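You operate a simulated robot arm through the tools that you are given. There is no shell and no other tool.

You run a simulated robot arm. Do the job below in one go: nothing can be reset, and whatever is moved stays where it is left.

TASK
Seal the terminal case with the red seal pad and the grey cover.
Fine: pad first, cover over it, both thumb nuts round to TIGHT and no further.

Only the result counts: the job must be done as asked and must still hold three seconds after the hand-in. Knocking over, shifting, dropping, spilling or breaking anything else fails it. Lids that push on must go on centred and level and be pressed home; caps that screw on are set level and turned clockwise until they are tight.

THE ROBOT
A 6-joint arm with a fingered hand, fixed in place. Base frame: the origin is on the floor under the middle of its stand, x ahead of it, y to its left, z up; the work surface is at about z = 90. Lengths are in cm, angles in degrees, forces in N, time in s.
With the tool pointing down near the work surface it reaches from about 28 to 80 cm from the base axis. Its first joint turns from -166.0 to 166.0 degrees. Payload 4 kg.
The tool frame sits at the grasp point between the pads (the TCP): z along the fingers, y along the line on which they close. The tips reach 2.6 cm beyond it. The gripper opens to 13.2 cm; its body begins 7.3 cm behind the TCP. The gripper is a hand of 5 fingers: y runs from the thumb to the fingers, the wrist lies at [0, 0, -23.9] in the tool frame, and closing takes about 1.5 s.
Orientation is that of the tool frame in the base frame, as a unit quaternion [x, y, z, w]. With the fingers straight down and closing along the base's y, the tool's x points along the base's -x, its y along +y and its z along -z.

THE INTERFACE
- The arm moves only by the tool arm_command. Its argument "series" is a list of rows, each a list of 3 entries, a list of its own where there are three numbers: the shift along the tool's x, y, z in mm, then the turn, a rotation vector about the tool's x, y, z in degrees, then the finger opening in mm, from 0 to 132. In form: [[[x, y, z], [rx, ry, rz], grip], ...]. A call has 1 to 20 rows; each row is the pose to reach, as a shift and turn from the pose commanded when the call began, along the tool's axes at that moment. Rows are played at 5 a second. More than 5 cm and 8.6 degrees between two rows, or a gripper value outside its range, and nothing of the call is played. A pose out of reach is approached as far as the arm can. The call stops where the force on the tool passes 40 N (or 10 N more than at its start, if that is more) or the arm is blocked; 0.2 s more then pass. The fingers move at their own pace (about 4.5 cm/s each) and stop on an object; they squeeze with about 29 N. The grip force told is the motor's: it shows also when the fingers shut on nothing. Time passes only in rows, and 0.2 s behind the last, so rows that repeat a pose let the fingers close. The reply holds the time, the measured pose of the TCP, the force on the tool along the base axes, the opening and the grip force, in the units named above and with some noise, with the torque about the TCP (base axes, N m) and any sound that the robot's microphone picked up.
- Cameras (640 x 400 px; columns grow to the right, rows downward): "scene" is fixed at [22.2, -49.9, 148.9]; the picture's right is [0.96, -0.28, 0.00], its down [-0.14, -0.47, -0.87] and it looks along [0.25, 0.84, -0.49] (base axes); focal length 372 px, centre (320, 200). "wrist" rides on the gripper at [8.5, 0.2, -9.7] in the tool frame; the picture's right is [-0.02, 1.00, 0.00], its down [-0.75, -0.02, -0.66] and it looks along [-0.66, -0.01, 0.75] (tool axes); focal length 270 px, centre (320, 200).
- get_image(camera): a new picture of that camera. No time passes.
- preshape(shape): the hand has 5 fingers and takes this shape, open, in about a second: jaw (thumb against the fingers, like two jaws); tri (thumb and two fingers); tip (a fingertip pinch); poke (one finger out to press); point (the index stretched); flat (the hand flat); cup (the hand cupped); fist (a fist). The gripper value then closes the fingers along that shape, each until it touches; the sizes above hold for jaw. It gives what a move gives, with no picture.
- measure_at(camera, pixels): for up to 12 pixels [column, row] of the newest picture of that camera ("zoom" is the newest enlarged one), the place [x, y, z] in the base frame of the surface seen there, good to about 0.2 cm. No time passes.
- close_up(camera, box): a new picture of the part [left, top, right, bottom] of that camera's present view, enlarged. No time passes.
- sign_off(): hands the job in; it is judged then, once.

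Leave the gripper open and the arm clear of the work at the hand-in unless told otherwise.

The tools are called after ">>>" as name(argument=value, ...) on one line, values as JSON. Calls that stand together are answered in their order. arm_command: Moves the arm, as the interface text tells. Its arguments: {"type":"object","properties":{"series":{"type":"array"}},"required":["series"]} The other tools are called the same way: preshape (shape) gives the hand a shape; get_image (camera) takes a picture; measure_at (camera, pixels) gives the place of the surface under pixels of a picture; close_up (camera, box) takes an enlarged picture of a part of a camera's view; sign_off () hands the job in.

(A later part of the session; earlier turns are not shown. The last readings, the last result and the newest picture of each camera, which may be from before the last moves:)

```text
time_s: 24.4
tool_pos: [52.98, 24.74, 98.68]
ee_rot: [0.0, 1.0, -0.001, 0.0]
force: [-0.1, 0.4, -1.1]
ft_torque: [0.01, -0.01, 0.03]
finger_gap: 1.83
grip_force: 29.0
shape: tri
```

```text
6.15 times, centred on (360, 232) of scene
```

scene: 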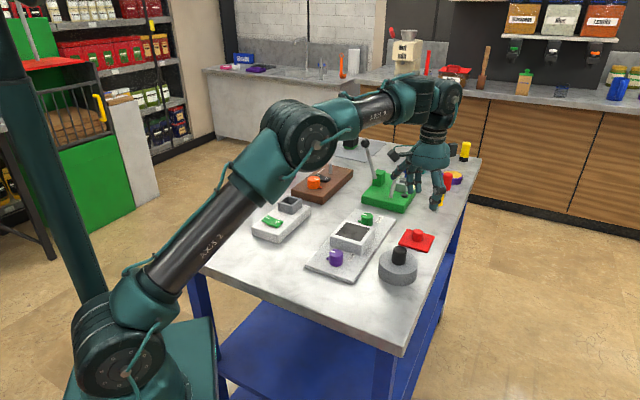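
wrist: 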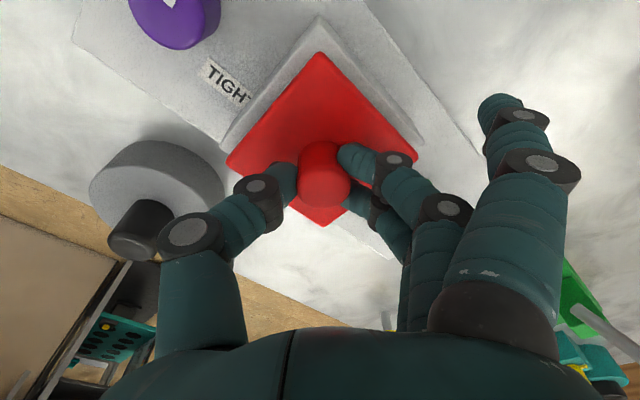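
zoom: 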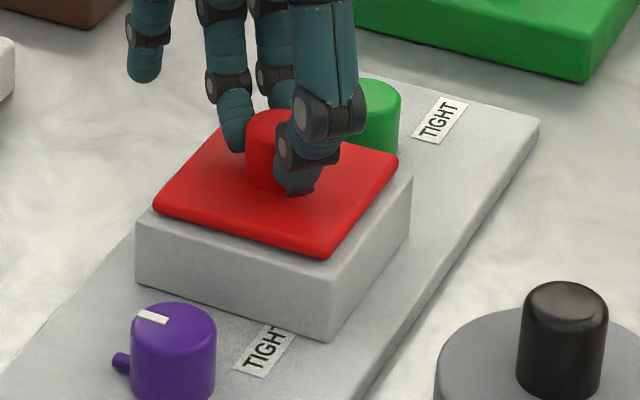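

Force is −1.1 N, so barely touching if at all. I'll go 1.5 mm more, checking the force.

>>> arm_command(series=[[[0, 0, 0.5], [0, 0, 0], 10], [[0, 0, 1], [0, 0, 0], 10], [[0, 0, 1.5], [0, 0, 0], 10], [[0, 0, 1.5], [0, 0, 0], 10]])

>>> close_up(camera="scene", box=[320, 200, 400, 265])

```text
time_s: 25.4
tool_pos: [52.99, 24.59, 98.58]
ee_rot: [0.0, 1.0, 0.0, 0.0]
force: [0.6, 0.6, 1.5]
ft_torque: [0.11, -0.01, 0.01]
finger_gap: 1.84
grip_force: 28.7
shape: tri
```

```text
6.15 times, centred on (360, 232) of scene
```

zoom: 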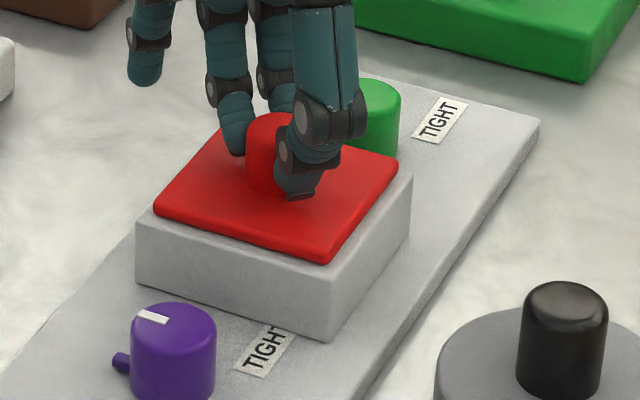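

Contact has begun (+1.5 N upward, small torque). I'll open gently to 50 mm and check that the pad stays.

>>> arm_command(series=[[[0, 0, 0], [0, 0, 0], 25], [[0, 0, 0], [0, 0, 0], 35], [[0, 0, 0], [0, 0, 0], 50], [[0, 0, 0], [0, 0, 0], 50], [[0, 0, 0], [0, 0, 0], 50], [[0, 0, 0], [0, 0, 0], 50]])

>>> get_image(camera="wrist")

>>> close_up(camera="scene", box=[320, 200, 400, 265])

```text
time_s: 26.8
tool_pos: [53.09, 24.58, 98.53]
ee_rot: [0.0, 1.0, 0.001, 0.0]
force: [-0.6, 0.2, -0.2]
ft_torque: [0.01, -0.01, 0.0]
finger_gap: 4.93
grip_force: 0.2
shape: tri
```

```text
taken
```

wrist: 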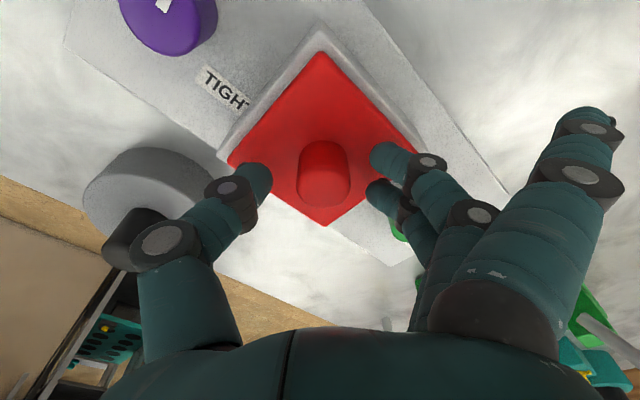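

```text
6.15 times, centred on (360, 232) of scene
```

zoom: 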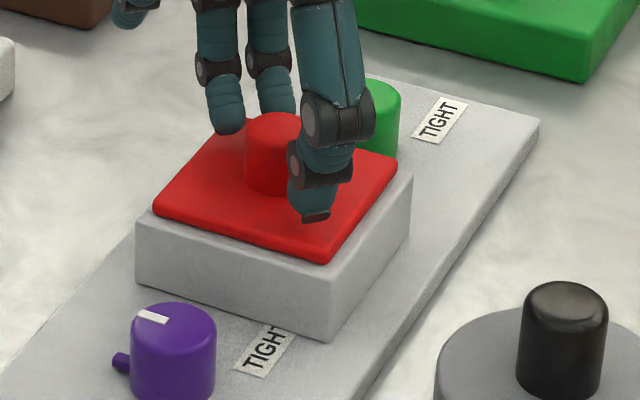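

Pad released and sitting flat on the case. Next I'll raise the hand, turn it 45° clockwise from above so the spread finger stays away from the case, and go over the cover at (59.5, 11.4).

>>> arm_command(series=[[[0, 0, -10], [0, 0, 0], 50], [[0, 0, -30], [0, 0, 0], 50], [[0, 0, -60], [0, 0, 0], 55], [[0, 0, -90], [0, 0, 0], 60], [[0, 0, -105], [0, 0, 0], 60], [[-11, -22, -105], [0, 0, 7.5], 60], [[-22, -44, -105], [0, 0, 15], 60], [[-33, -66, -105], [0, 0, 22.5], 60], [[-44, -88, -105], [0, 0, 30], 60], [[-55, -110, -105], [0, 0, 37.5], 60], [[-64, -132, -105], [0, 0, 45], 60], [[-64, -132, -105], [0, 0, 45], 60]])

>>> get_image(camera="wrist")

>>> get_image(camera="scene")

```text
time_s: 29.4
tool_pos: [59.51, 11.34, 108.84]
ee_rot: [0.383, 0.924, 0.0, -0.001]
force: [-0.3, 0.3, 0.2]
ft_torque: [0.0, -0.03, 0.01]
finger_gap: 5.94
grip_force: 0.0
shape: tri
```

```text
taken
```

wrist: 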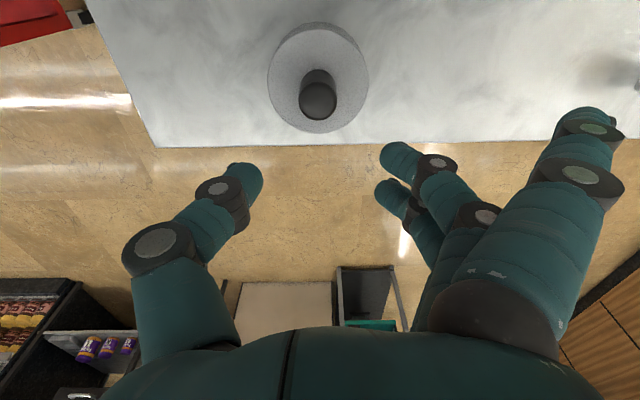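

```text
taken
```

scene: 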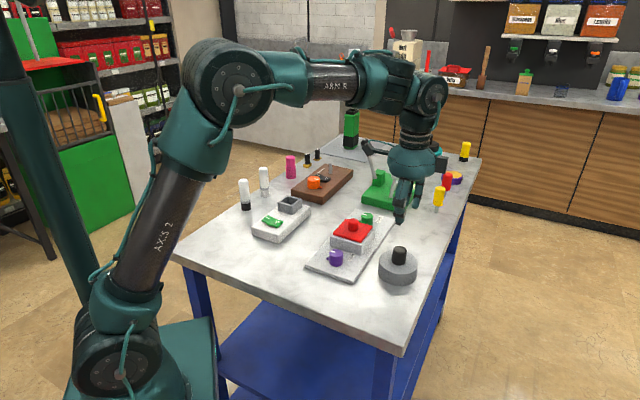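

Turned as planned (closing line at 45°). The cover is at (318,85) with its knob at (318,97). I'll measure the knob and rim to centre on it.

>>> measure_at(camera="wrist", pixels=[[318, 98], [302, 98], [335, 98], [318, 112], [318, 85], [270, 80], [366, 80], [318, 27], [318, 128], [285, 50], [352, 50], [290, 110]])

```text
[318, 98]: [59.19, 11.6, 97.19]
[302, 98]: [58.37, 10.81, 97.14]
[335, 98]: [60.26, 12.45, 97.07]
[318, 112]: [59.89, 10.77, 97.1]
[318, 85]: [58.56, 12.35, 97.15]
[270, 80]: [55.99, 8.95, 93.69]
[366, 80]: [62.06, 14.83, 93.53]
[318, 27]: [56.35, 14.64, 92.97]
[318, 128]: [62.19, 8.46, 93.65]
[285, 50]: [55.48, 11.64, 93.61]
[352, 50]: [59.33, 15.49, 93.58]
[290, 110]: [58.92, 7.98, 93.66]
```

Knob centre averages to about (59.4, 11.5). I'll shift 1.8 mm along tool x and lower to z≈98.5 with a 50 mm opening for a check.

>>> arm_command(series=[[[2, 0, 20], [0, 0, 0], 55], [[2, 0, 40], [0, 0, 0], 50], [[2, 0, 60], [0, 0, 0], 50], [[2, 0, 80], [0, 0, 0], 50], [[2, 0, 95], [0, 0, 0], 50], [[2, 0, 103], [0, 0, 0], 50], [[2, 0, 103], [0, 0, 0], 50]])

>>> get_image(camera="wrist")

>>> close_up(camera="scene", box=[340, 190, 440, 290])

```text
time_s: 31.0
tool_pos: [59.24, 11.56, 98.59]
ee_rot: [0.384, 0.923, 0.0, 0.0]
force: [0.9, 0.0, 0.1]
ft_torque: [0.01, 0.01, 0.02]
finger_gap: 5.08
grip_force: 0.1
shape: tri
```

```text
taken
```

wrist: 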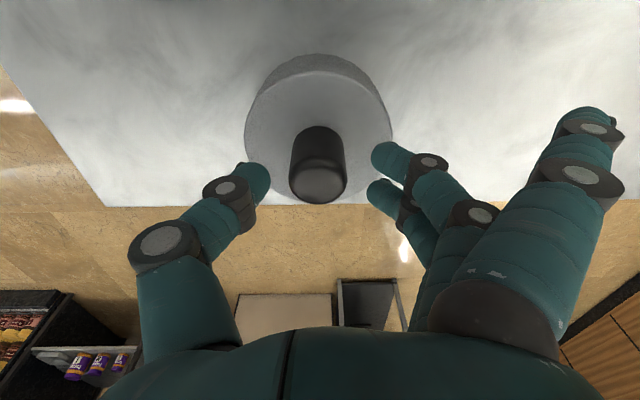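

```text
4.00 times, centred on (390, 240) of scene
```

zoom: 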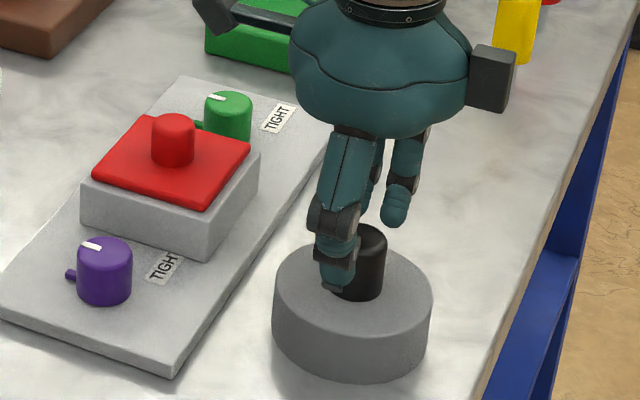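

The knob top appears at (318,180), exactly where it should be on the tool axis. I'll lower 17 mm and close on it.

>>> arm_command(series=[[[0, 0, 6], [0, 0, 0], 50], [[0, 0, 12], [0, 0, 0], 50], [[0, 0, 17], [0, 0, 0], 50], [[0, 0, 17], [0, 0, 0], 10], [[0, 0, 17], [0, 0, 0], 10], [[0, 0, 17], [0, 0, 0], 10], [[0, 0, 17], [0, 0, 0], 10], [[0, 0, 17], [0, 0, 0], 10], [[0, 0, 17], [0, 0, 0], 10], [[0, 0, 17], [0, 0, 0], 10], [[0, 0, 17], [0, 0, 0], 10]])

>>> get_image(camera="wrist")

>>> close_up(camera="scene", box=[340, 190, 440, 290])

```text
time_s: 33.4
tool_pos: [59.13, 11.48, 96.99]
ee_rot: [0.383, 0.924, 0.0, 0.0]
force: [0.0, -0.3, 0.6]
ft_torque: [0.02, 0.0, 0.01]
finger_gap: 2.2
grip_force: 28.8
shape: tri
```

```text
taken
```

wrist: 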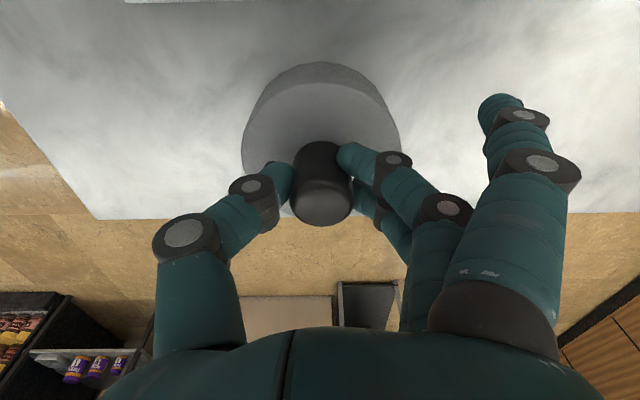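

```text
4.00 times, centred on (390, 240) of scene
```

zoom: 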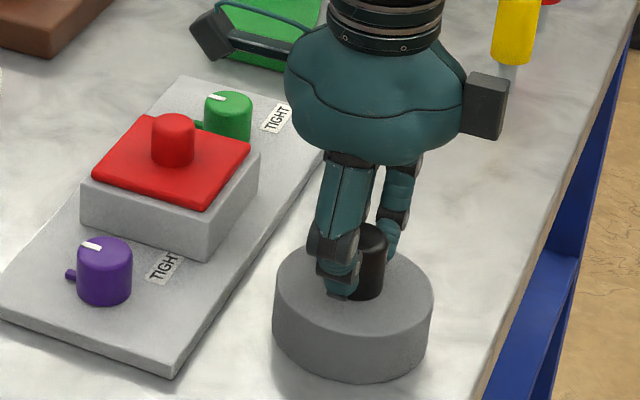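

Gripped at 28.8 N with a 22 mm gap. I'll lift slowly 4 cm and check the cover hangs level.

>>> arm_command(series=[[[0, 0, -4], [0, 0, 0], 10], [[0, 0, -10], [0, 0, 0], 10], [[0, 0, -20], [0, 0, 0], 10], [[0, 0, -30], [0, 0, 0], 10], [[0, 0, -40], [0, 0, 0], 10], [[0, 0, -40], [0, 0, 0], 10]])

>>> get_image(camera="wrist")

>>> close_up(camera="scene", box=[340, 180, 440, 280])

```text
time_s: 34.8
tool_pos: [59.29, 11.74, 101.08]
ee_rot: [0.383, 0.924, 0.0, 0.0]
force: [-0.1, -0.2, -1.3]
ft_torque: [-0.01, 0.0, -0.02]
finger_gap: 2.17
grip_force: 28.9
shape: tri
```

```text
taken
```

wrist: 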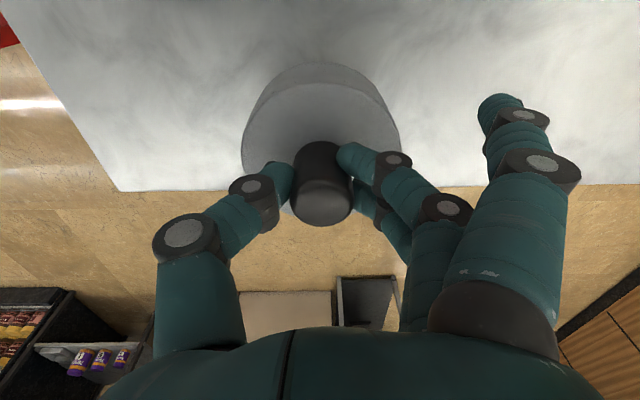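

```text
4.00 times, centred on (390, 230) of scene
```

zoom: 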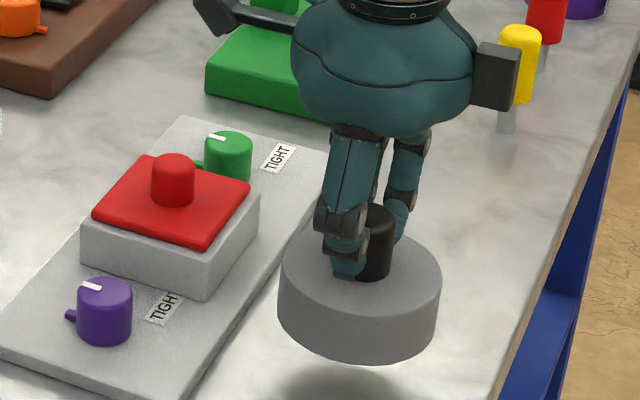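

The cover hangs level. I'll raise it another 8 cm to clear the pad's knob and carry it over the case to (53.0, 24.7).

>>> arm_command(series=[[[0, 0, -20], [0, 0, 0], 10], [[0, 0, -40], [0, 0, 0], 10], [[0, 0, -60], [0, 0, 0], 10], [[0, 0, -75], [0, 0, 0], 10], [[0, 0, -80], [0, 0, 0], 10], [[18, 6, -80], [0, 0, 0], 10], [[41, 15, -80], [0, 0, 0], 10], [[64, 23, -80], [0, 0, 0], 10], [[87, 31, -80], [0, 0, 0], 10], [[110, 39, -80], [0, 0, 0], 10], [[128, 45, -80], [0, 0, 0], 10], [[137, 48.5, -80], [0, 0, 0], 10], [[137, 48.5, -80], [0, 0, 0], 10]])

>>> get_image(camera="wrist")

>>> close_up(camera="scene", box=[290, 140, 420, 280])

```text
time_s: 37.6
tool_pos: [53.01, 24.62, 109.05]
ee_rot: [0.382, 0.924, 0.0, 0.001]
force: [-0.5, -0.5, -1.0]
ft_torque: [-0.02, -0.01, 0.03]
finger_gap: 2.19
grip_force: 29.0
shape: tri
```

```text
taken
```

wrist: 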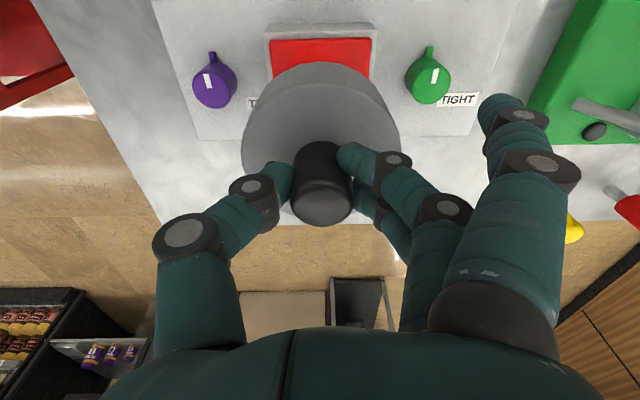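

```text
2.86 times, centred on (355, 210) of scene
```

zoom: 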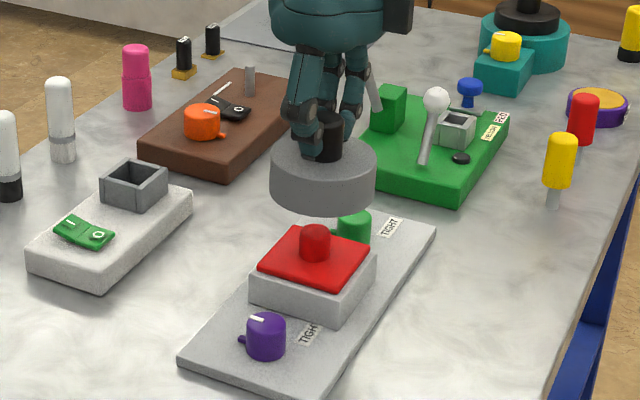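

I'll check alignment by measuring the cover's rim and the pad's knob and corners in this zoom.

>>> measure_at(camera="zoom", pixels=[[273, 158], [373, 158], [318, 182], [350, 143], [290, 145], [300, 180], [315, 232], [302, 232], [328, 232], [260, 266], [328, 288], [367, 246]])

>>> measure_at(camera="wrist", pixels=[[245, 140], [396, 140], [320, 85], [275, 100], [365, 100], [300, 190], [273, 42], [369, 40], [320, 40], [430, 75], [213, 85], [458, 100]])

```text
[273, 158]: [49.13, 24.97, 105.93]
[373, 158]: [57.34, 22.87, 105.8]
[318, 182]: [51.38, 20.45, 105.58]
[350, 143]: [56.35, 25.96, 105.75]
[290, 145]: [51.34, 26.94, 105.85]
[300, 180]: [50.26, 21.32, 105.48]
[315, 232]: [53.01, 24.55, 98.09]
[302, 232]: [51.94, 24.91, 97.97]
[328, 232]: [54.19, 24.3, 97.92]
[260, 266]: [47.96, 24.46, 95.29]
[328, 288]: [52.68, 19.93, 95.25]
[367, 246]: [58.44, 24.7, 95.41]
```

```text
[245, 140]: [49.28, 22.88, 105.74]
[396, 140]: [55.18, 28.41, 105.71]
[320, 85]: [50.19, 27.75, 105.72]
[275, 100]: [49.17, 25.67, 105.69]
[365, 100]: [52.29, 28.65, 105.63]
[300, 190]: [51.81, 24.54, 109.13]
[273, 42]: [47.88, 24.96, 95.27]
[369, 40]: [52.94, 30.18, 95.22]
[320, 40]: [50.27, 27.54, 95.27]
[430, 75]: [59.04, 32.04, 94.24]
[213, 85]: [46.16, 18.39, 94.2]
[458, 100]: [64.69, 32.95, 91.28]
```

Cover and pad are centred on each other within about 1 mm. I'll lower 36 mm, with the cover's bottom just above the pad knob's top, and look.

>>> arm_command(series=[[[0, 0, 10], [0, 0, 0], 10], [[0, 0, 20], [0, 0, 0], 10], [[0, 0, 30], [0, 0, 0], 10], [[0, 0, 36], [0, 0, 0], 10], [[0, 0, 36], [0, 0, 0], 10]])

>>> get_image(camera="wrist")

>>> close_up(camera="scene", box=[300, 170, 410, 270])

```text
time_s: 38.8
tool_pos: [53.1, 24.77, 105.27]
ee_rot: [0.382, 0.924, 0.0, 0.0]
force: [0.4, -0.1, -0.7]
ft_torque: [0.02, 0.03, -0.01]
finger_gap: 2.2
grip_force: 29.0
shape: tri
```

```text
taken
```

wrist: 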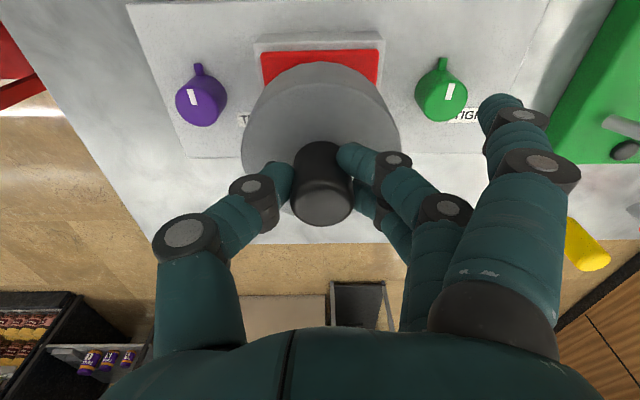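

```text
4.00 times, centred on (355, 220) of scene
```

zoom: 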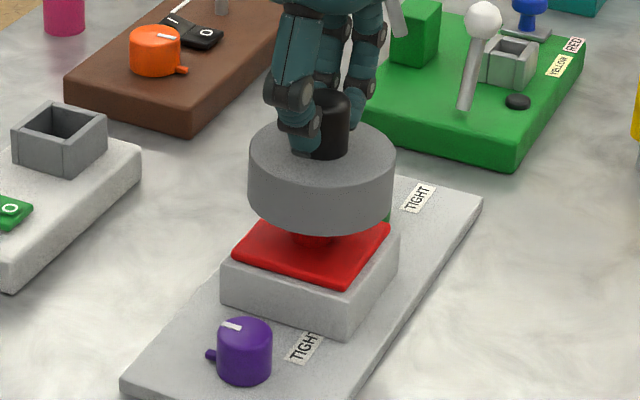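

The cover (245–398 px) and pad (261–380 px) are symmetric in view. I'll keep lowering in small steps to learn whether the cover is hollow over the knob, with force guarding.

>>> arm_command(series=[[[0, 0, 2], [0, 0, 0], 10], [[0, 0, 4], [0, 0, 0], 10], [[0, 0, 6], [0, 0, 0], 10], [[0, 0, 8], [0, 0, 0], 10], [[0, 0, 8], [0, 0, 0], 10]])

>>> close_up(camera="scene", box=[300, 170, 410, 270])

```text
time_s: 40.0
tool_pos: [53.02, 24.81, 104.56]
ee_rot: [0.383, 0.924, 0.0, 0.001]
force: [-0.4, 0.3, -1.6]
ft_torque: [-0.02, 0.0, 0.0]
finger_gap: 2.18
grip_force: 28.5
shape: tri
```

```text
4.00 times, centred on (355, 220) of scene
```

zoom: 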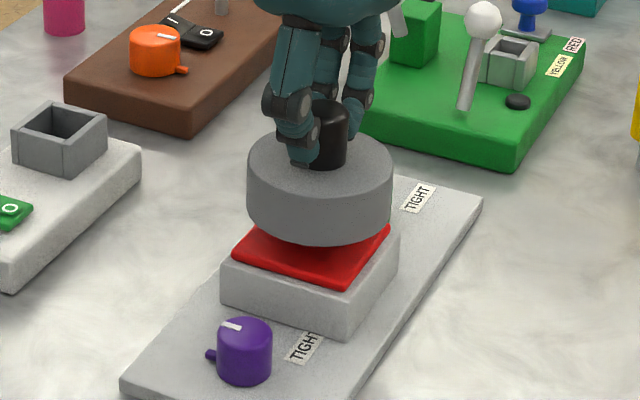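

The cover's bottom is now below the knob's top with no force, so it is hollow. I'll continue down 18 mm in 2 mm steps.

>>> arm_command(series=[[[0, 0, 2], [0, 0, 0], 10], [[0, 0, 4], [0, 0, 0], 10], [[0, 0, 6], [0, 0, 0], 10], [[0, 0, 8], [0, 0, 0], 10], [[0, 0, 10], [0, 0, 0], 10], [[0, 0, 12], [0, 0, 0], 10], [[0, 0, 14], [0, 0, 0], 10], [[0, 0, 16], [0, 0, 0], 10], [[0, 0, 18], [0, 0, 0], 10], [[0, 0, 18], [0, 0, 0], 10]])

>>> close_up(camera="scene", box=[300, 170, 410, 270])

>>> get_image(camera="wrist")

```text
time_s: 42.2
tool_pos: [52.94, 24.68, 102.73]
ee_rot: [0.383, 0.924, 0.001, 0.0]
force: [-0.1, 0.0, -0.8]
ft_torque: [0.0, 0.02, 0.0]
finger_gap: 2.19
grip_force: 29.0
shape: tri
```

```text
4.00 times, centred on (355, 220) of scene
```

zoom: 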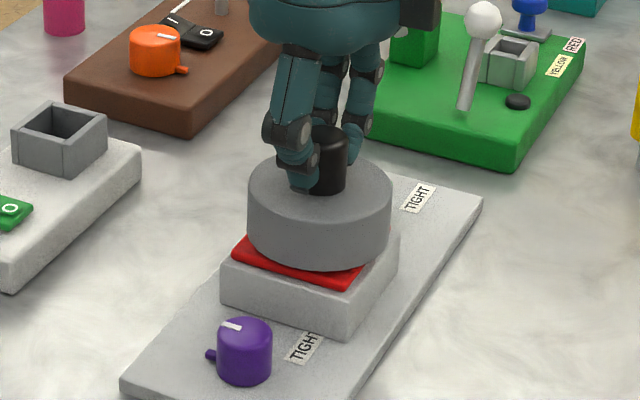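

```text
taken
```

wrist: 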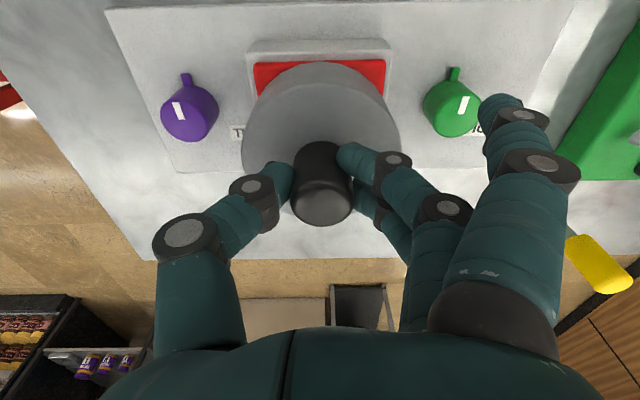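

About 5 mm remains to the pad. I'll go down in 1 mm steps and watch for contact force.

>>> arm_command(series=[[[0, 0, 1], [0, 0, 0], 10], [[0, 0, 2], [0, 0, 0], 10], [[0, 0, 3], [0, 0, 0], 10], [[0, 0, 4], [0, 0, 0], 10], [[0, 0, 5], [0, 0, 0], 10], [[0, 0, 5], [0, 0, 0], 10]])

>>> close_up(camera="scene", box=[310, 190, 400, 270])

```text
time_s: 43.6
tool_pos: [53.06, 24.69, 102.32]
ee_rot: [0.383, 0.924, 0.0, 0.0]
force: [-1.4, 0.3, -0.8]
ft_torque: [0.0, -0.03, -0.01]
finger_gap: 2.16
grip_force: 29.1
shape: tri
```

```text
5.00 times, centred on (355, 230) of scene
```

zoom: 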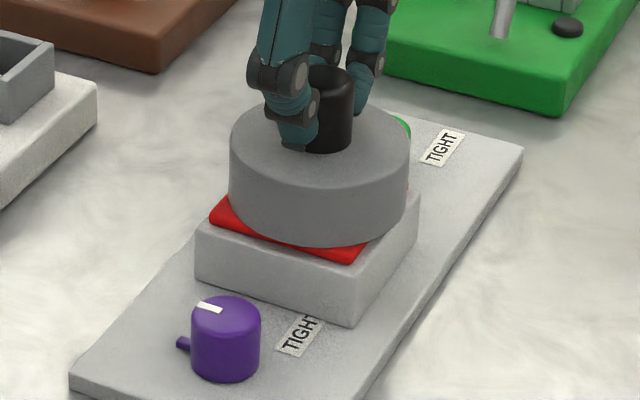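

No contact yet at TCP z≈102.3. I'll keep going down in 1 mm steps.

>>> arm_command(series=[[[0, 0, 1], [0, 0, 0], 10], [[0, 0, 2], [0, 0, 0], 10], [[0, 0, 3], [0, 0, 0], 10], [[0, 0, 3], [0, 0, 0], 10]])

>>> close_up(camera="scene", box=[310, 190, 400, 270])

```text
time_s: 44.6
tool_pos: [52.98, 24.67, 102.09]
ee_rot: [0.382, 0.924, 0.001, 0.001]
force: [-1.0, -2.1, 19.0]
ft_torque: [-0.02, -0.02, 0.0]
finger_gap: 2.24
grip_force: 28.7
shape: tri
```

```text
5.00 times, centred on (355, 230) of scene
```

zoom: 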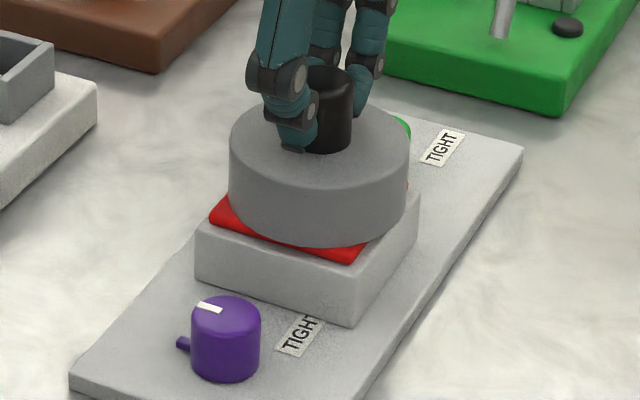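

Contact: 19 N up, torque near zero, so the cover is down evenly on the pad. I'll press 1 mm further for a moment, then take the load off.

>>> arm_command(series=[[[0, 0, 0.5], [0, 0, 0], 10], [[0, 0, 1], [0, 0, 0], 10], [[0, 0, 1], [0, 0, 0], 10]])

>>> arm_command(series=[[[0, 0, -1], [0, 0, 0], 10], [[0, 0, -2.5], [0, 0, 0], 10], [[0, 0, -3], [0, 0, 0], 10], [[0, 0, -3], [0, 0, 0], 10]])

```text
time_s: 45.4
tool_pos: [52.97, 24.67, 101.98]
ee_rot: [0.382, 0.924, 0.0, 0.001]
force: [-0.5, -1.8, 32.2]
ft_torque: [-0.02, -0.02, -0.01]
finger_gap: 2.38
grip_force: 29.2
shape: tri
```

```text
time_s: 46.4
tool_pos: [53.09, 24.76, 102.21]
ee_rot: [0.383, 0.924, -0.001, 0.0]
force: [-0.1, 1.3, 9.2]
ft_torque: [0.11, -0.06, 0.0]
finger_gap: 2.34
grip_force: 29.1
shape: tri
```

Pressed to 32 N without a sound, now down to 9 N. I'll ease 1 mm more and open gently.

>>> arm_command(series=[[[0, 0, -0.6], [0, 0, 0], 10], [[0, 0, -0.8], [0, 0, 0], 25], [[0, 0, -0.8], [0, 0, 0], 35], [[0, 0, -0.8], [0, 0, 0], 50], [[0, 0, -0.8], [0, 0, 0], 50], [[0, 0, -0.8], [0, 0, 0], 50], [[0, 0, -0.8], [0, 0, 0], 50]])

>>> get_image(camera="wrist")

>>> close_up(camera="scene", box=[310, 190, 400, 270])

```text
time_s: 48.0
tool_pos: [53.11, 24.73, 102.28]
ee_rot: [0.383, 0.924, -0.001, 0.0]
force: [0.1, 0.5, -0.5]
ft_torque: [-0.01, 0.01, -0.04]
finger_gap: 4.94
grip_force: 0.0
shape: tri
```

```text
taken
```

wrist: 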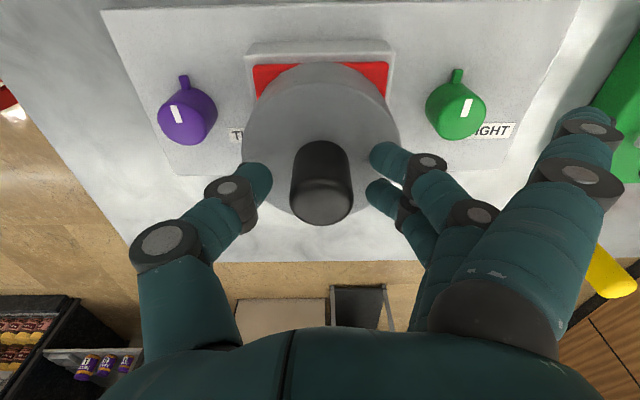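

```text
5.00 times, centred on (355, 230) of scene
```

zoom: 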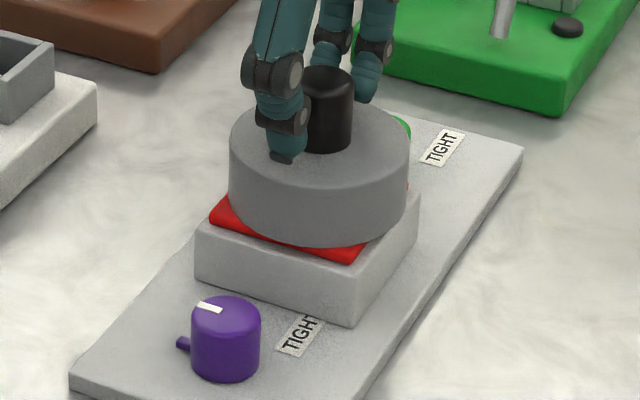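

The cover is released and sits level and centred. I'll raise the hand 8 cm straight up, then take careful close-ups of both nuts and labels.

>>> arm_command(series=[[[0, 0, -10], [0, 0, 0], 50], [[0, 0, -30], [0, 0, 0], 50], [[0, 0, -55], [0, 0, 0], 50], [[0, 0, -80], [0, 0, 0], 50], [[0, 0, -80], [0, 0, 0], 50]])

>>> get_image(camera="wrist")

>>> close_up(camera="wrist", box=[150, 20, 490, 180])

```text
time_s: 49.2
tool_pos: [53.05, 24.66, 110.3]
ee_rot: [0.383, 0.924, 0.0, 0.001]
force: [-0.1, 0.3, 0.4]
ft_torque: [-0.03, -0.02, -0.01]
finger_gap: 4.95
grip_force: 0.0
shape: tri
```

```text
taken
```

wrist: 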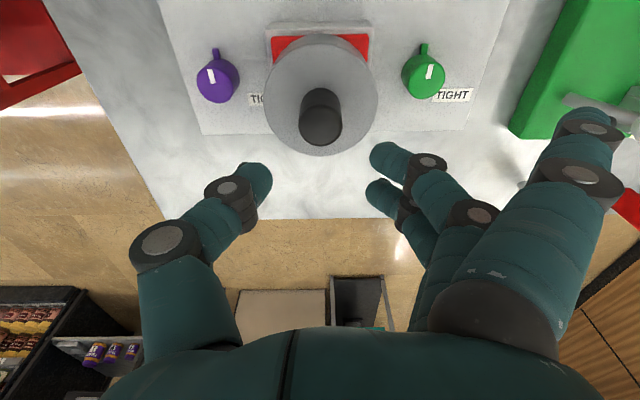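

```text
1.88 times, centred on (320, 100) of wrist
```

zoom: 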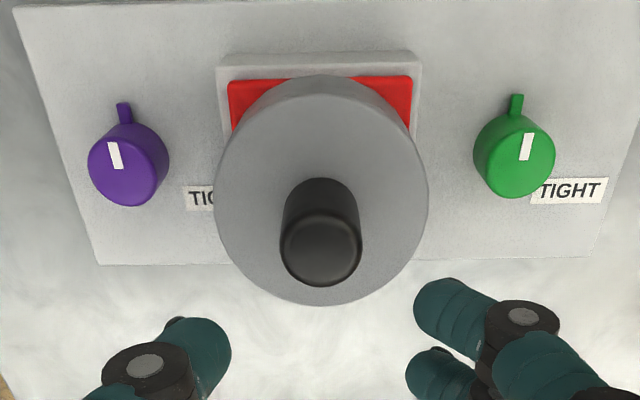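

I'll measure the green nut rim, pin and label corners, and the purple nut likewise, in this zoom.

>>> measure_at(camera="zoom", pixels=[[537, 183], [606, 180], [602, 199], [533, 203], [569, 191], [476, 156], [553, 154], [515, 195], [514, 135], [517, 98], [528, 137], [525, 158]])

>>> measure_at(camera="zoom", pixels=[[186, 190], [210, 188], [190, 209], [212, 207], [90, 165], [166, 162], [130, 203], [130, 140], [123, 105], [111, 144], [118, 167], [516, 112]])

```text
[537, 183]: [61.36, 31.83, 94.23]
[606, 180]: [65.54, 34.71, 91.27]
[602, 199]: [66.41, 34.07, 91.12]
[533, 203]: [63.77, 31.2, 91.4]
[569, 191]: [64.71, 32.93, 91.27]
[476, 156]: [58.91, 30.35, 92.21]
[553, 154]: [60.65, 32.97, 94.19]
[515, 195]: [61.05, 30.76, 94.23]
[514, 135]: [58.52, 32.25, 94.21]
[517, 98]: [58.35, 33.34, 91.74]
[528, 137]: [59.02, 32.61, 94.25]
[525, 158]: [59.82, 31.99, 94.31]
```

```text
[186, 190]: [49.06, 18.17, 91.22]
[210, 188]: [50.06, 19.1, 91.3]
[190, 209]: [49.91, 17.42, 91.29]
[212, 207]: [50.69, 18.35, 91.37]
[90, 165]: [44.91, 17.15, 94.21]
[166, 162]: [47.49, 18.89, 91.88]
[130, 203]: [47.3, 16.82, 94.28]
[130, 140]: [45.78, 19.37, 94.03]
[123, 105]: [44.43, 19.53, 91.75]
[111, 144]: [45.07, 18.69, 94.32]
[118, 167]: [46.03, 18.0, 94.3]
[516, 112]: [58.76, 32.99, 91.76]
```

Both TIGHT labels sit at about 14–15° from the nut centres (green label (64.7, 32.95), nut (59.8, 31.7)). That means about 120° clockwise, best done in two 60° grips per nut to keep the hand clear of the cover. I'll check the hand's outline (back box, spread fingers) in the scene view.

>>> close_up(camera="scene", box=[290, 100, 430, 250])

>>> get_image(camera="scene")

```text
2.67 times, centred on (360, 175) of scene
```

zoom: 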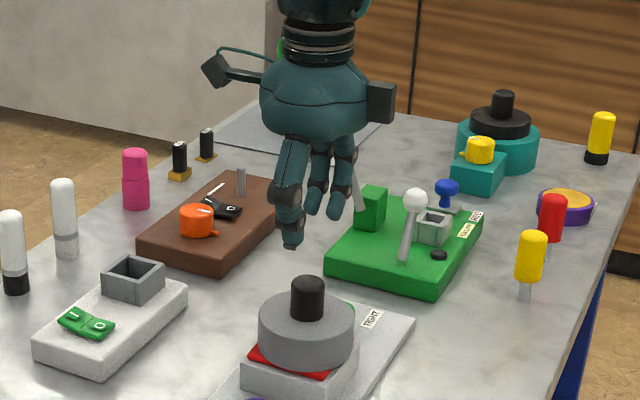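

```text
taken
```

scene: 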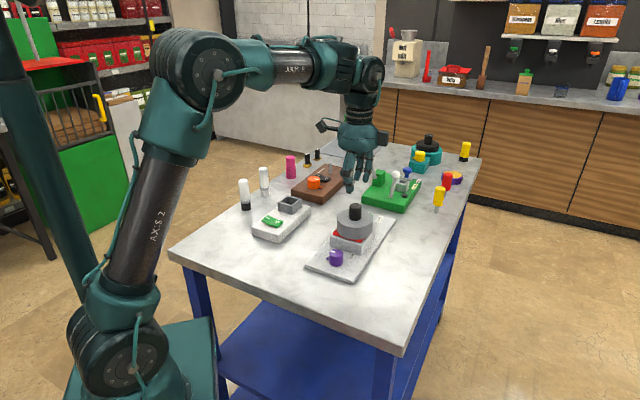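

I'll measure the boxes on the hand: back box near zoom (382,102), camera box near (213,70), and the fingers.

>>> measure_at(camera="zoom", pixels=[[375, 120], [390, 118], [382, 100], [215, 85], [205, 75], [213, 65], [340, 210], [312, 212], [290, 245], [345, 180], [300, 130], [370, 90]])

```text
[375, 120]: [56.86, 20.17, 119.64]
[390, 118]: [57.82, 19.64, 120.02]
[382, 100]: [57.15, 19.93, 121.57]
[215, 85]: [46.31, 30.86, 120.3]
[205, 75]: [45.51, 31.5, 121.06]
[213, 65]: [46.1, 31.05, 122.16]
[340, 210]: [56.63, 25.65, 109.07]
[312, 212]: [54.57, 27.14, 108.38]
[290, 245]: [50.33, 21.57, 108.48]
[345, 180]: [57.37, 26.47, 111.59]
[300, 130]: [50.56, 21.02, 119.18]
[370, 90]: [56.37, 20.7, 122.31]
```

The hand's boxes stay at least 9 cm above the TCP, so they clear the cover's knob. For the green nut I'll set the closing line at 145° (100° counter-clockwise from now), move above the nut at (59.83, 31.72), and stay high.

>>> arm_command(series=[[[0, 8, 0], [0, 0, -8], 50], [[0, 16, 0], [0, 0, -16], 50], [[0, 24, 0], [0, 0, -24], 50], [[0, 32, 0], [0, 0, -32], 50], [[0, 40, 0], [0, 0, -40], 50], [[0, 48, 0], [0, 0, -48], 50], [[1, 56, 0], [0, 0, -56], 50], [[1, 64, 0], [0, 0, -64], 50], [[1, 72, 0], [0, 0, -72], 50], [[1, 80, 0], [0, 0, -80], 50], [[2, 88, 0], [0, 0, -88], 50], [[2, 94, 0], [0, 0, -95], 50], [[2, 98, 0], [0, 0, -100], 50], [[2, 98, 0], [0, 0, -100], 50]])

>>> get_image(camera="wrist")

>>> get_image(camera="scene")

```text
time_s: 52.2
tool_pos: [59.77, 31.85, 110.14]
ee_rot: [-0.463, 0.886, 0.0, 0.0]
force: [-1.5, 0.4, 0.5]
ft_torque: [0.0, 0.0, -0.01]
finger_gap: 4.92
grip_force: 0.1
shape: tri
```

```text
taken
```

wrist: 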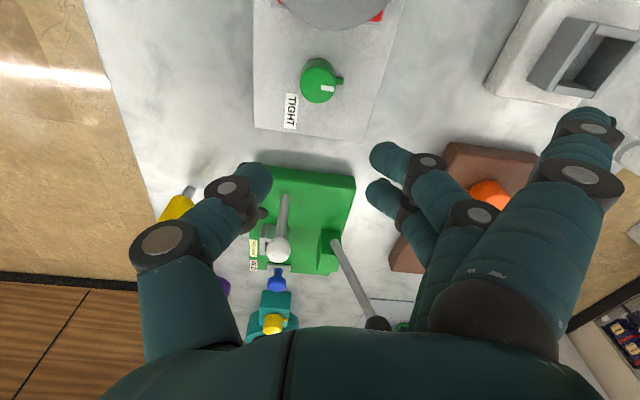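

```text
taken
```

scene: 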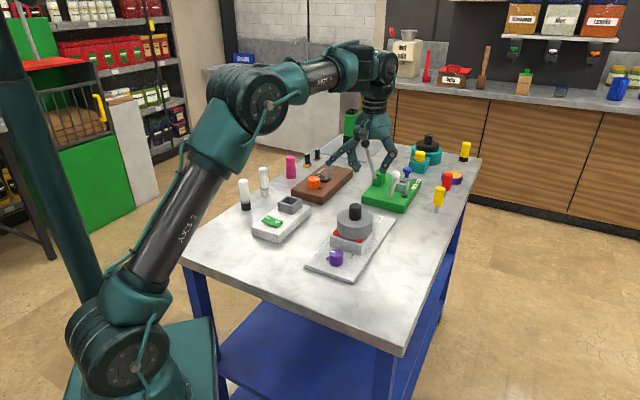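

The closing line is now at 145°. The green nut is at (318,80) with its pin to the right. I'll measure the nut's top, pin and label here, and check the nearby lever ball (377,322) and brown board (445,160).

>>> close_up(camera="wrist", box=[250, 30, 390, 140])

>>> measure_at(camera="wrist", pixels=[[377, 320], [445, 160], [340, 250], [420, 255], [255, 175], [353, 180]])

```text
3.64 times, centred on (320, 85) of wrist
```

zoom: 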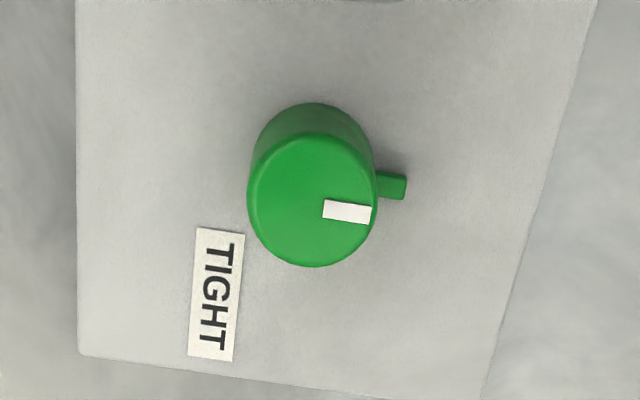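

```text
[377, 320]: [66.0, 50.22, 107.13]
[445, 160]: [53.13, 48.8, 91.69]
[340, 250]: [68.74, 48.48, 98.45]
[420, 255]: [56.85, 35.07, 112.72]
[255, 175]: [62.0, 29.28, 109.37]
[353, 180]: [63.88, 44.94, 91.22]
```

Very clear view: nut top centre about (313,200), white mark from (323,208) to (371,213), pin at (400,186), label at (216,294). I'll measure these.

>>> measure_at(camera="zoom", pixels=[[251, 200], [375, 200], [313, 136], [313, 264], [313, 200], [325, 209], [370, 213], [404, 187], [384, 185], [216, 294], [220, 231], [212, 358]])

>>> measure_at(camera="zoom", pixels=[[270, 155], [356, 155], [270, 245], [356, 245], [197, 230], [243, 236], [190, 354], [235, 359], [290, 140], [335, 260], [260, 225], [368, 180]])

```text
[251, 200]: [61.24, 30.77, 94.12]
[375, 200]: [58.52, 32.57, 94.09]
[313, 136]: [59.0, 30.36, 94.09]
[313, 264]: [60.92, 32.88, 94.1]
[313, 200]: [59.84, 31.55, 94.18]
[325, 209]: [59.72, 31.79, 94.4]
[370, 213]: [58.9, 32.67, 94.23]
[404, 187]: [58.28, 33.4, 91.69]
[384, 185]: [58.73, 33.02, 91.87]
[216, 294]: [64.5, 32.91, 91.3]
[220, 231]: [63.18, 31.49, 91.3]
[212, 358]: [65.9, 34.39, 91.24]
```

```text
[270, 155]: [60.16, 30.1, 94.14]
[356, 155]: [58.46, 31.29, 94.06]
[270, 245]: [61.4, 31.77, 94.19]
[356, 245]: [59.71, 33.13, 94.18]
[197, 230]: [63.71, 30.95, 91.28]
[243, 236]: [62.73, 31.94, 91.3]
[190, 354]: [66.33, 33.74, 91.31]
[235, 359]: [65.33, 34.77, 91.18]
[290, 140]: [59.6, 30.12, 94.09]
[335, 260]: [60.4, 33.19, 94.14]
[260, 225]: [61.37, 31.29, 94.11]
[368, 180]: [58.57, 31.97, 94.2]
```

The nut is exactly on the tool axis. Its mark points to about 134° and the TIGHT label centre is at 15°, so about 120° clockwise. I'll descend to z≈97.5 and check.

>>> arm_command(series=[[[0, 0, 25], [0, 0, 0], 50], [[0, 0, 50], [0, 0, 0], 50], [[0, 0, 75], [0, 0, 0], 50], [[0, 0, 95], [0, 0, 0], 50], [[0, 0, 112], [0, 0, 0], 50], [[0, 0, 125], [0, 0, 0], 50], [[0, 0, 125], [0, 0, 0], 50]])

>>> get_image(camera="wrist")

>>> close_up(camera="scene", box=[310, 150, 430, 260])

```text
time_s: 53.8
tool_pos: [59.89, 31.67, 97.65]
ee_rot: [-0.462, 0.887, 0.0, 0.0]
force: [0.3, 0.0, 0.6]
ft_torque: [-0.01, -0.02, 0.0]
finger_gap: 4.96
grip_force: 0.0
shape: tri
```

```text
taken
```

wrist: 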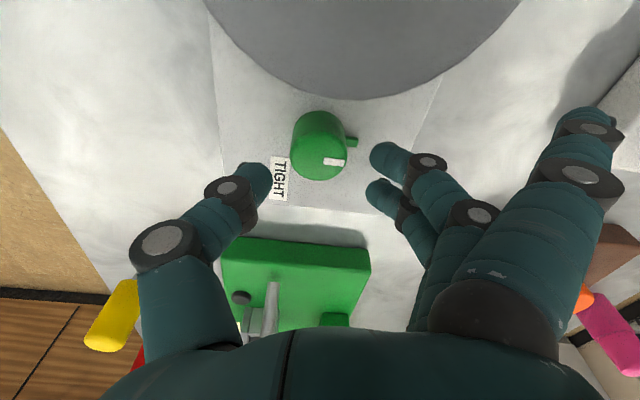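

```text
3.64 times, centred on (370, 205) of scene
```

zoom: 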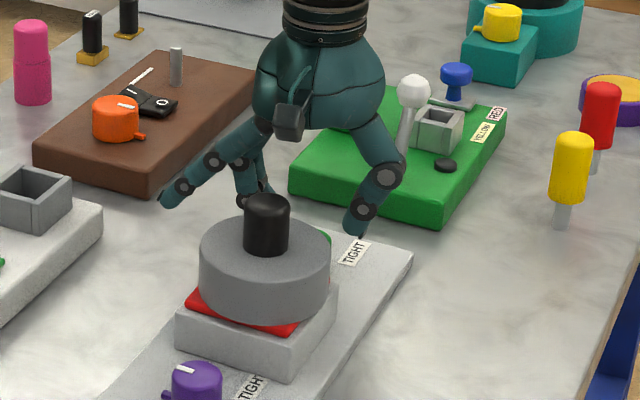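

All clear around the hand, with the camera box above the cover's knob by more than 2 cm. I'll lower 24 mm to z≈95.2, so the fingertips are above the pin, and close on the nut.

>>> arm_command(series=[[[0, 0, 8], [0, 0, 0], 50], [[0, 0, 16], [0, 0, 0], 50], [[0, 0, 24], [0, 0, 0], 50], [[0, 0, 24], [0, 0, 0], 15], [[0, 0, 24], [0, 0, 0], 15], [[0, 0, 24], [0, 0, 0], 15], [[0, 0, 24], [0, 0, 0], 15], [[0, 0, 24], [0, 0, 0], 15], [[0, 0, 24], [0, 0, 0], 15], [[0, 0, 24], [0, 0, 0], 15]])

>>> get_image(camera="wrist")

>>> close_up(camera="scene", box=[310, 150, 430, 260])

```text
time_s: 56.0
tool_pos: [59.92, 31.77, 95.39]
ee_rot: [-0.461, 0.887, 0.0, 0.0]
force: [1.0, -2.6, -4.4]
ft_torque: [-0.01, 0.04, -0.03]
finger_gap: 2.41
grip_force: 29.2
shape: tri
```

```text
taken
```

wrist: 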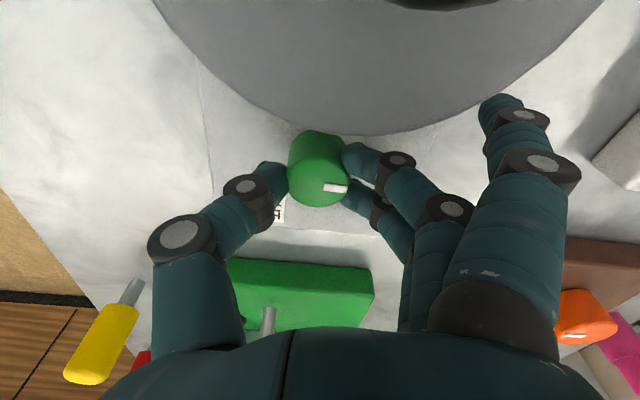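

```text
3.64 times, centred on (370, 205) of scene
```

zoom: 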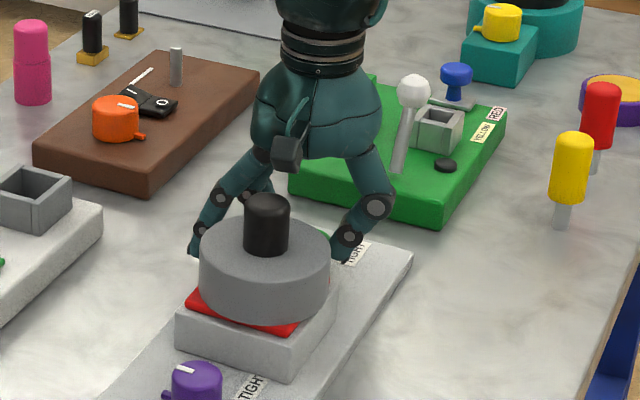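

Gripped (29 N, 24 mm gap) with small side forces. I'll turn 12° clockwise first and check force, torque and whether the nut follows.

>>> arm_command(series=[[[0, 0, 0], [0, 0, 4], 15], [[0, 0, 0], [0, 0, 8], 15], [[0, 0, 0], [0, 0, 12], 15], [[0, 0, 0], [0, 0, 12], 15]])

>>> close_up(camera="wrist", box=[250, 100, 390, 230])

```text
time_s: 57.0
tool_pos: [59.85, 31.7, 95.34]
ee_rot: [-0.367, 0.93, 0.0, 0.0]
force: [3.9, 0.4, -4.6]
ft_torque: [0.02, -0.03, -0.01]
finger_gap: 2.42
grip_force: 29.0
shape: tri
```

```text
3.08 times, centred on (320, 165) of wrist
```

zoom: 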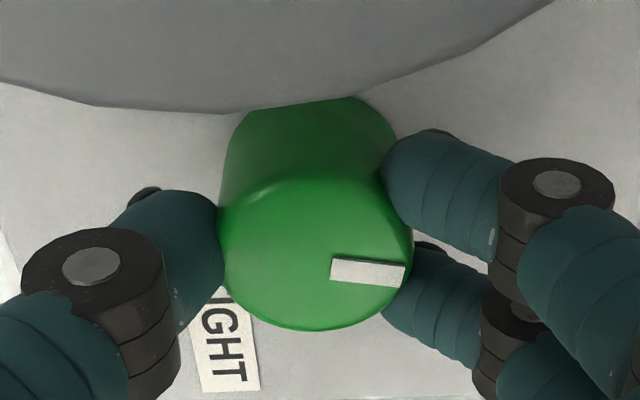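

The mark stays fixed relative to the fingers, at wrist (335,188), so the nut turns with the hand. I'll continue 48° more, to 60° in total.

>>> arm_command(series=[[[0, 0, 0], [0, 0, 6], 15], [[0, 0, 0], [0, 0, 12], 15], [[0, 0, 0], [0, 0, 18], 15], [[0, 0, 0], [0, 0, 24], 15], [[0, 0, 0], [0, 0, 30], 15], [[0, 0, 0], [0, 0, 36], 15], [[0, 0, 0], [0, 0, 42], 15], [[0, 0, 0], [0, 0, 48], 15], [[0, 0, 0], [0, 0, 48], 15]])

>>> get_image(camera="wrist")

>>> close_up(camera="scene", box=[310, 150, 430, 260])

```text
time_s: 59.0
tool_pos: [59.93, 31.69, 95.41]
ee_rot: [0.045, 0.999, 0.0, 0.001]
force: [19.9, 1.0, -3.8]
ft_torque: [0.06, -0.36, 0.01]
finger_gap: 2.38
grip_force: 29.3
shape: tri
```

```text
taken
```

wrist: 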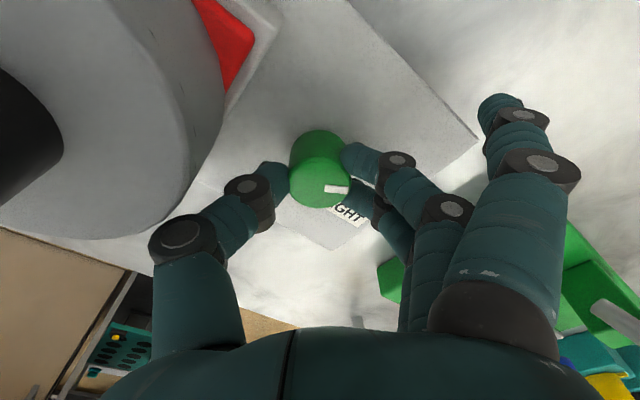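

```text
3.64 times, centred on (370, 205) of scene
```

zoom: 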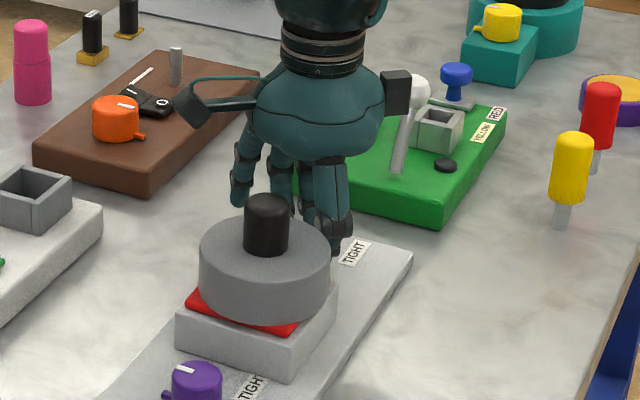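

60° turned and the nut followed. The 20 N side force acts at the fingertips, so it's a slight axis offset of about 1.5 mm. I'll ease that offset, then open to 45 mm.

>>> arm_command(series=[[[-1, 0, 0], [0, 0, 0], 15], [[-1.5, 0, 0], [0, 0, 0], 15], [[-1.5, 0, 0], [0, 0, 0], 45], [[-1.5, 0, 0], [0, 0, 0], 45], [[-1.5, 0, 0], [0, 0, 0], 45], [[-1.5, 0, 0], [0, 0, 0], 45]])

>>> get_image(camera="wrist")

>>> close_up(camera="wrist", box=[250, 100, 390, 230])

```text
time_s: 60.4
tool_pos: [59.92, 31.7, 95.4]
ee_rot: [0.044, 0.999, 0.0, 0.0]
force: [-0.2, -0.3, -0.4]
ft_torque: [0.0, -0.02, 0.03]
finger_gap: 4.42
grip_force: 0.0
shape: tri
```

```text
taken
```

wrist: 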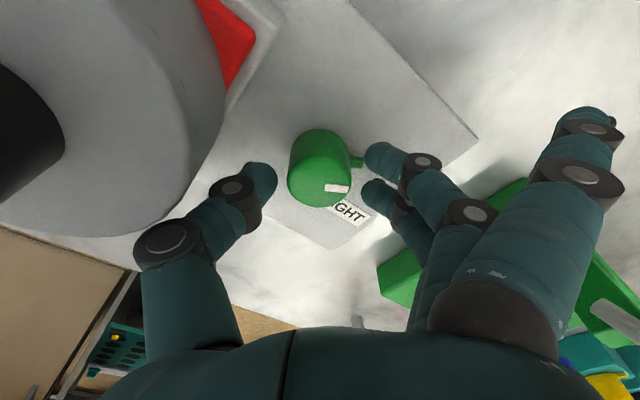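

```text
3.08 times, centred on (320, 165) of wrist
```

zoom: 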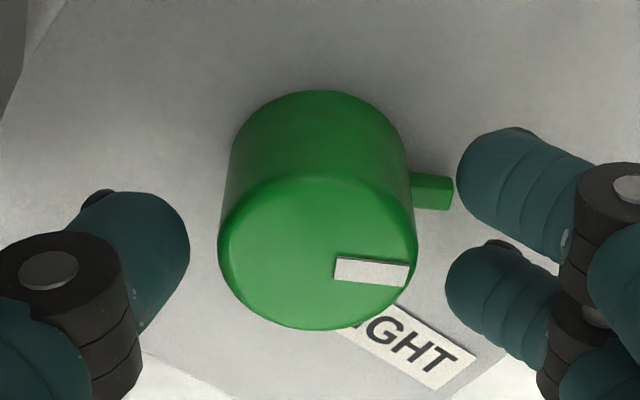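

The nut now points to about 75° and is free in the hand. I'll measure the mark and rim to confirm the angle.

>>> measure_at(camera="zoom", pixels=[[337, 267], [407, 272], [222, 250], [413, 250], [318, 180], [318, 326], [450, 193], [418, 190], [425, 355], [250, 195], [385, 195], [255, 305]])

```text
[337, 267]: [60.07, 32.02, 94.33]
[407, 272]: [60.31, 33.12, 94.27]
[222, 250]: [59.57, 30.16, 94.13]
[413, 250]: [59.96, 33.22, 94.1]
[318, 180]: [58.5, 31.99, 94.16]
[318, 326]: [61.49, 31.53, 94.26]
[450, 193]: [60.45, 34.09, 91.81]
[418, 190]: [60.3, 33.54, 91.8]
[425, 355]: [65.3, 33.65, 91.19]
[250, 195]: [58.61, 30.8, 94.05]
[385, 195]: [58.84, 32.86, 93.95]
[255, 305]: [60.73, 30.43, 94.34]
```

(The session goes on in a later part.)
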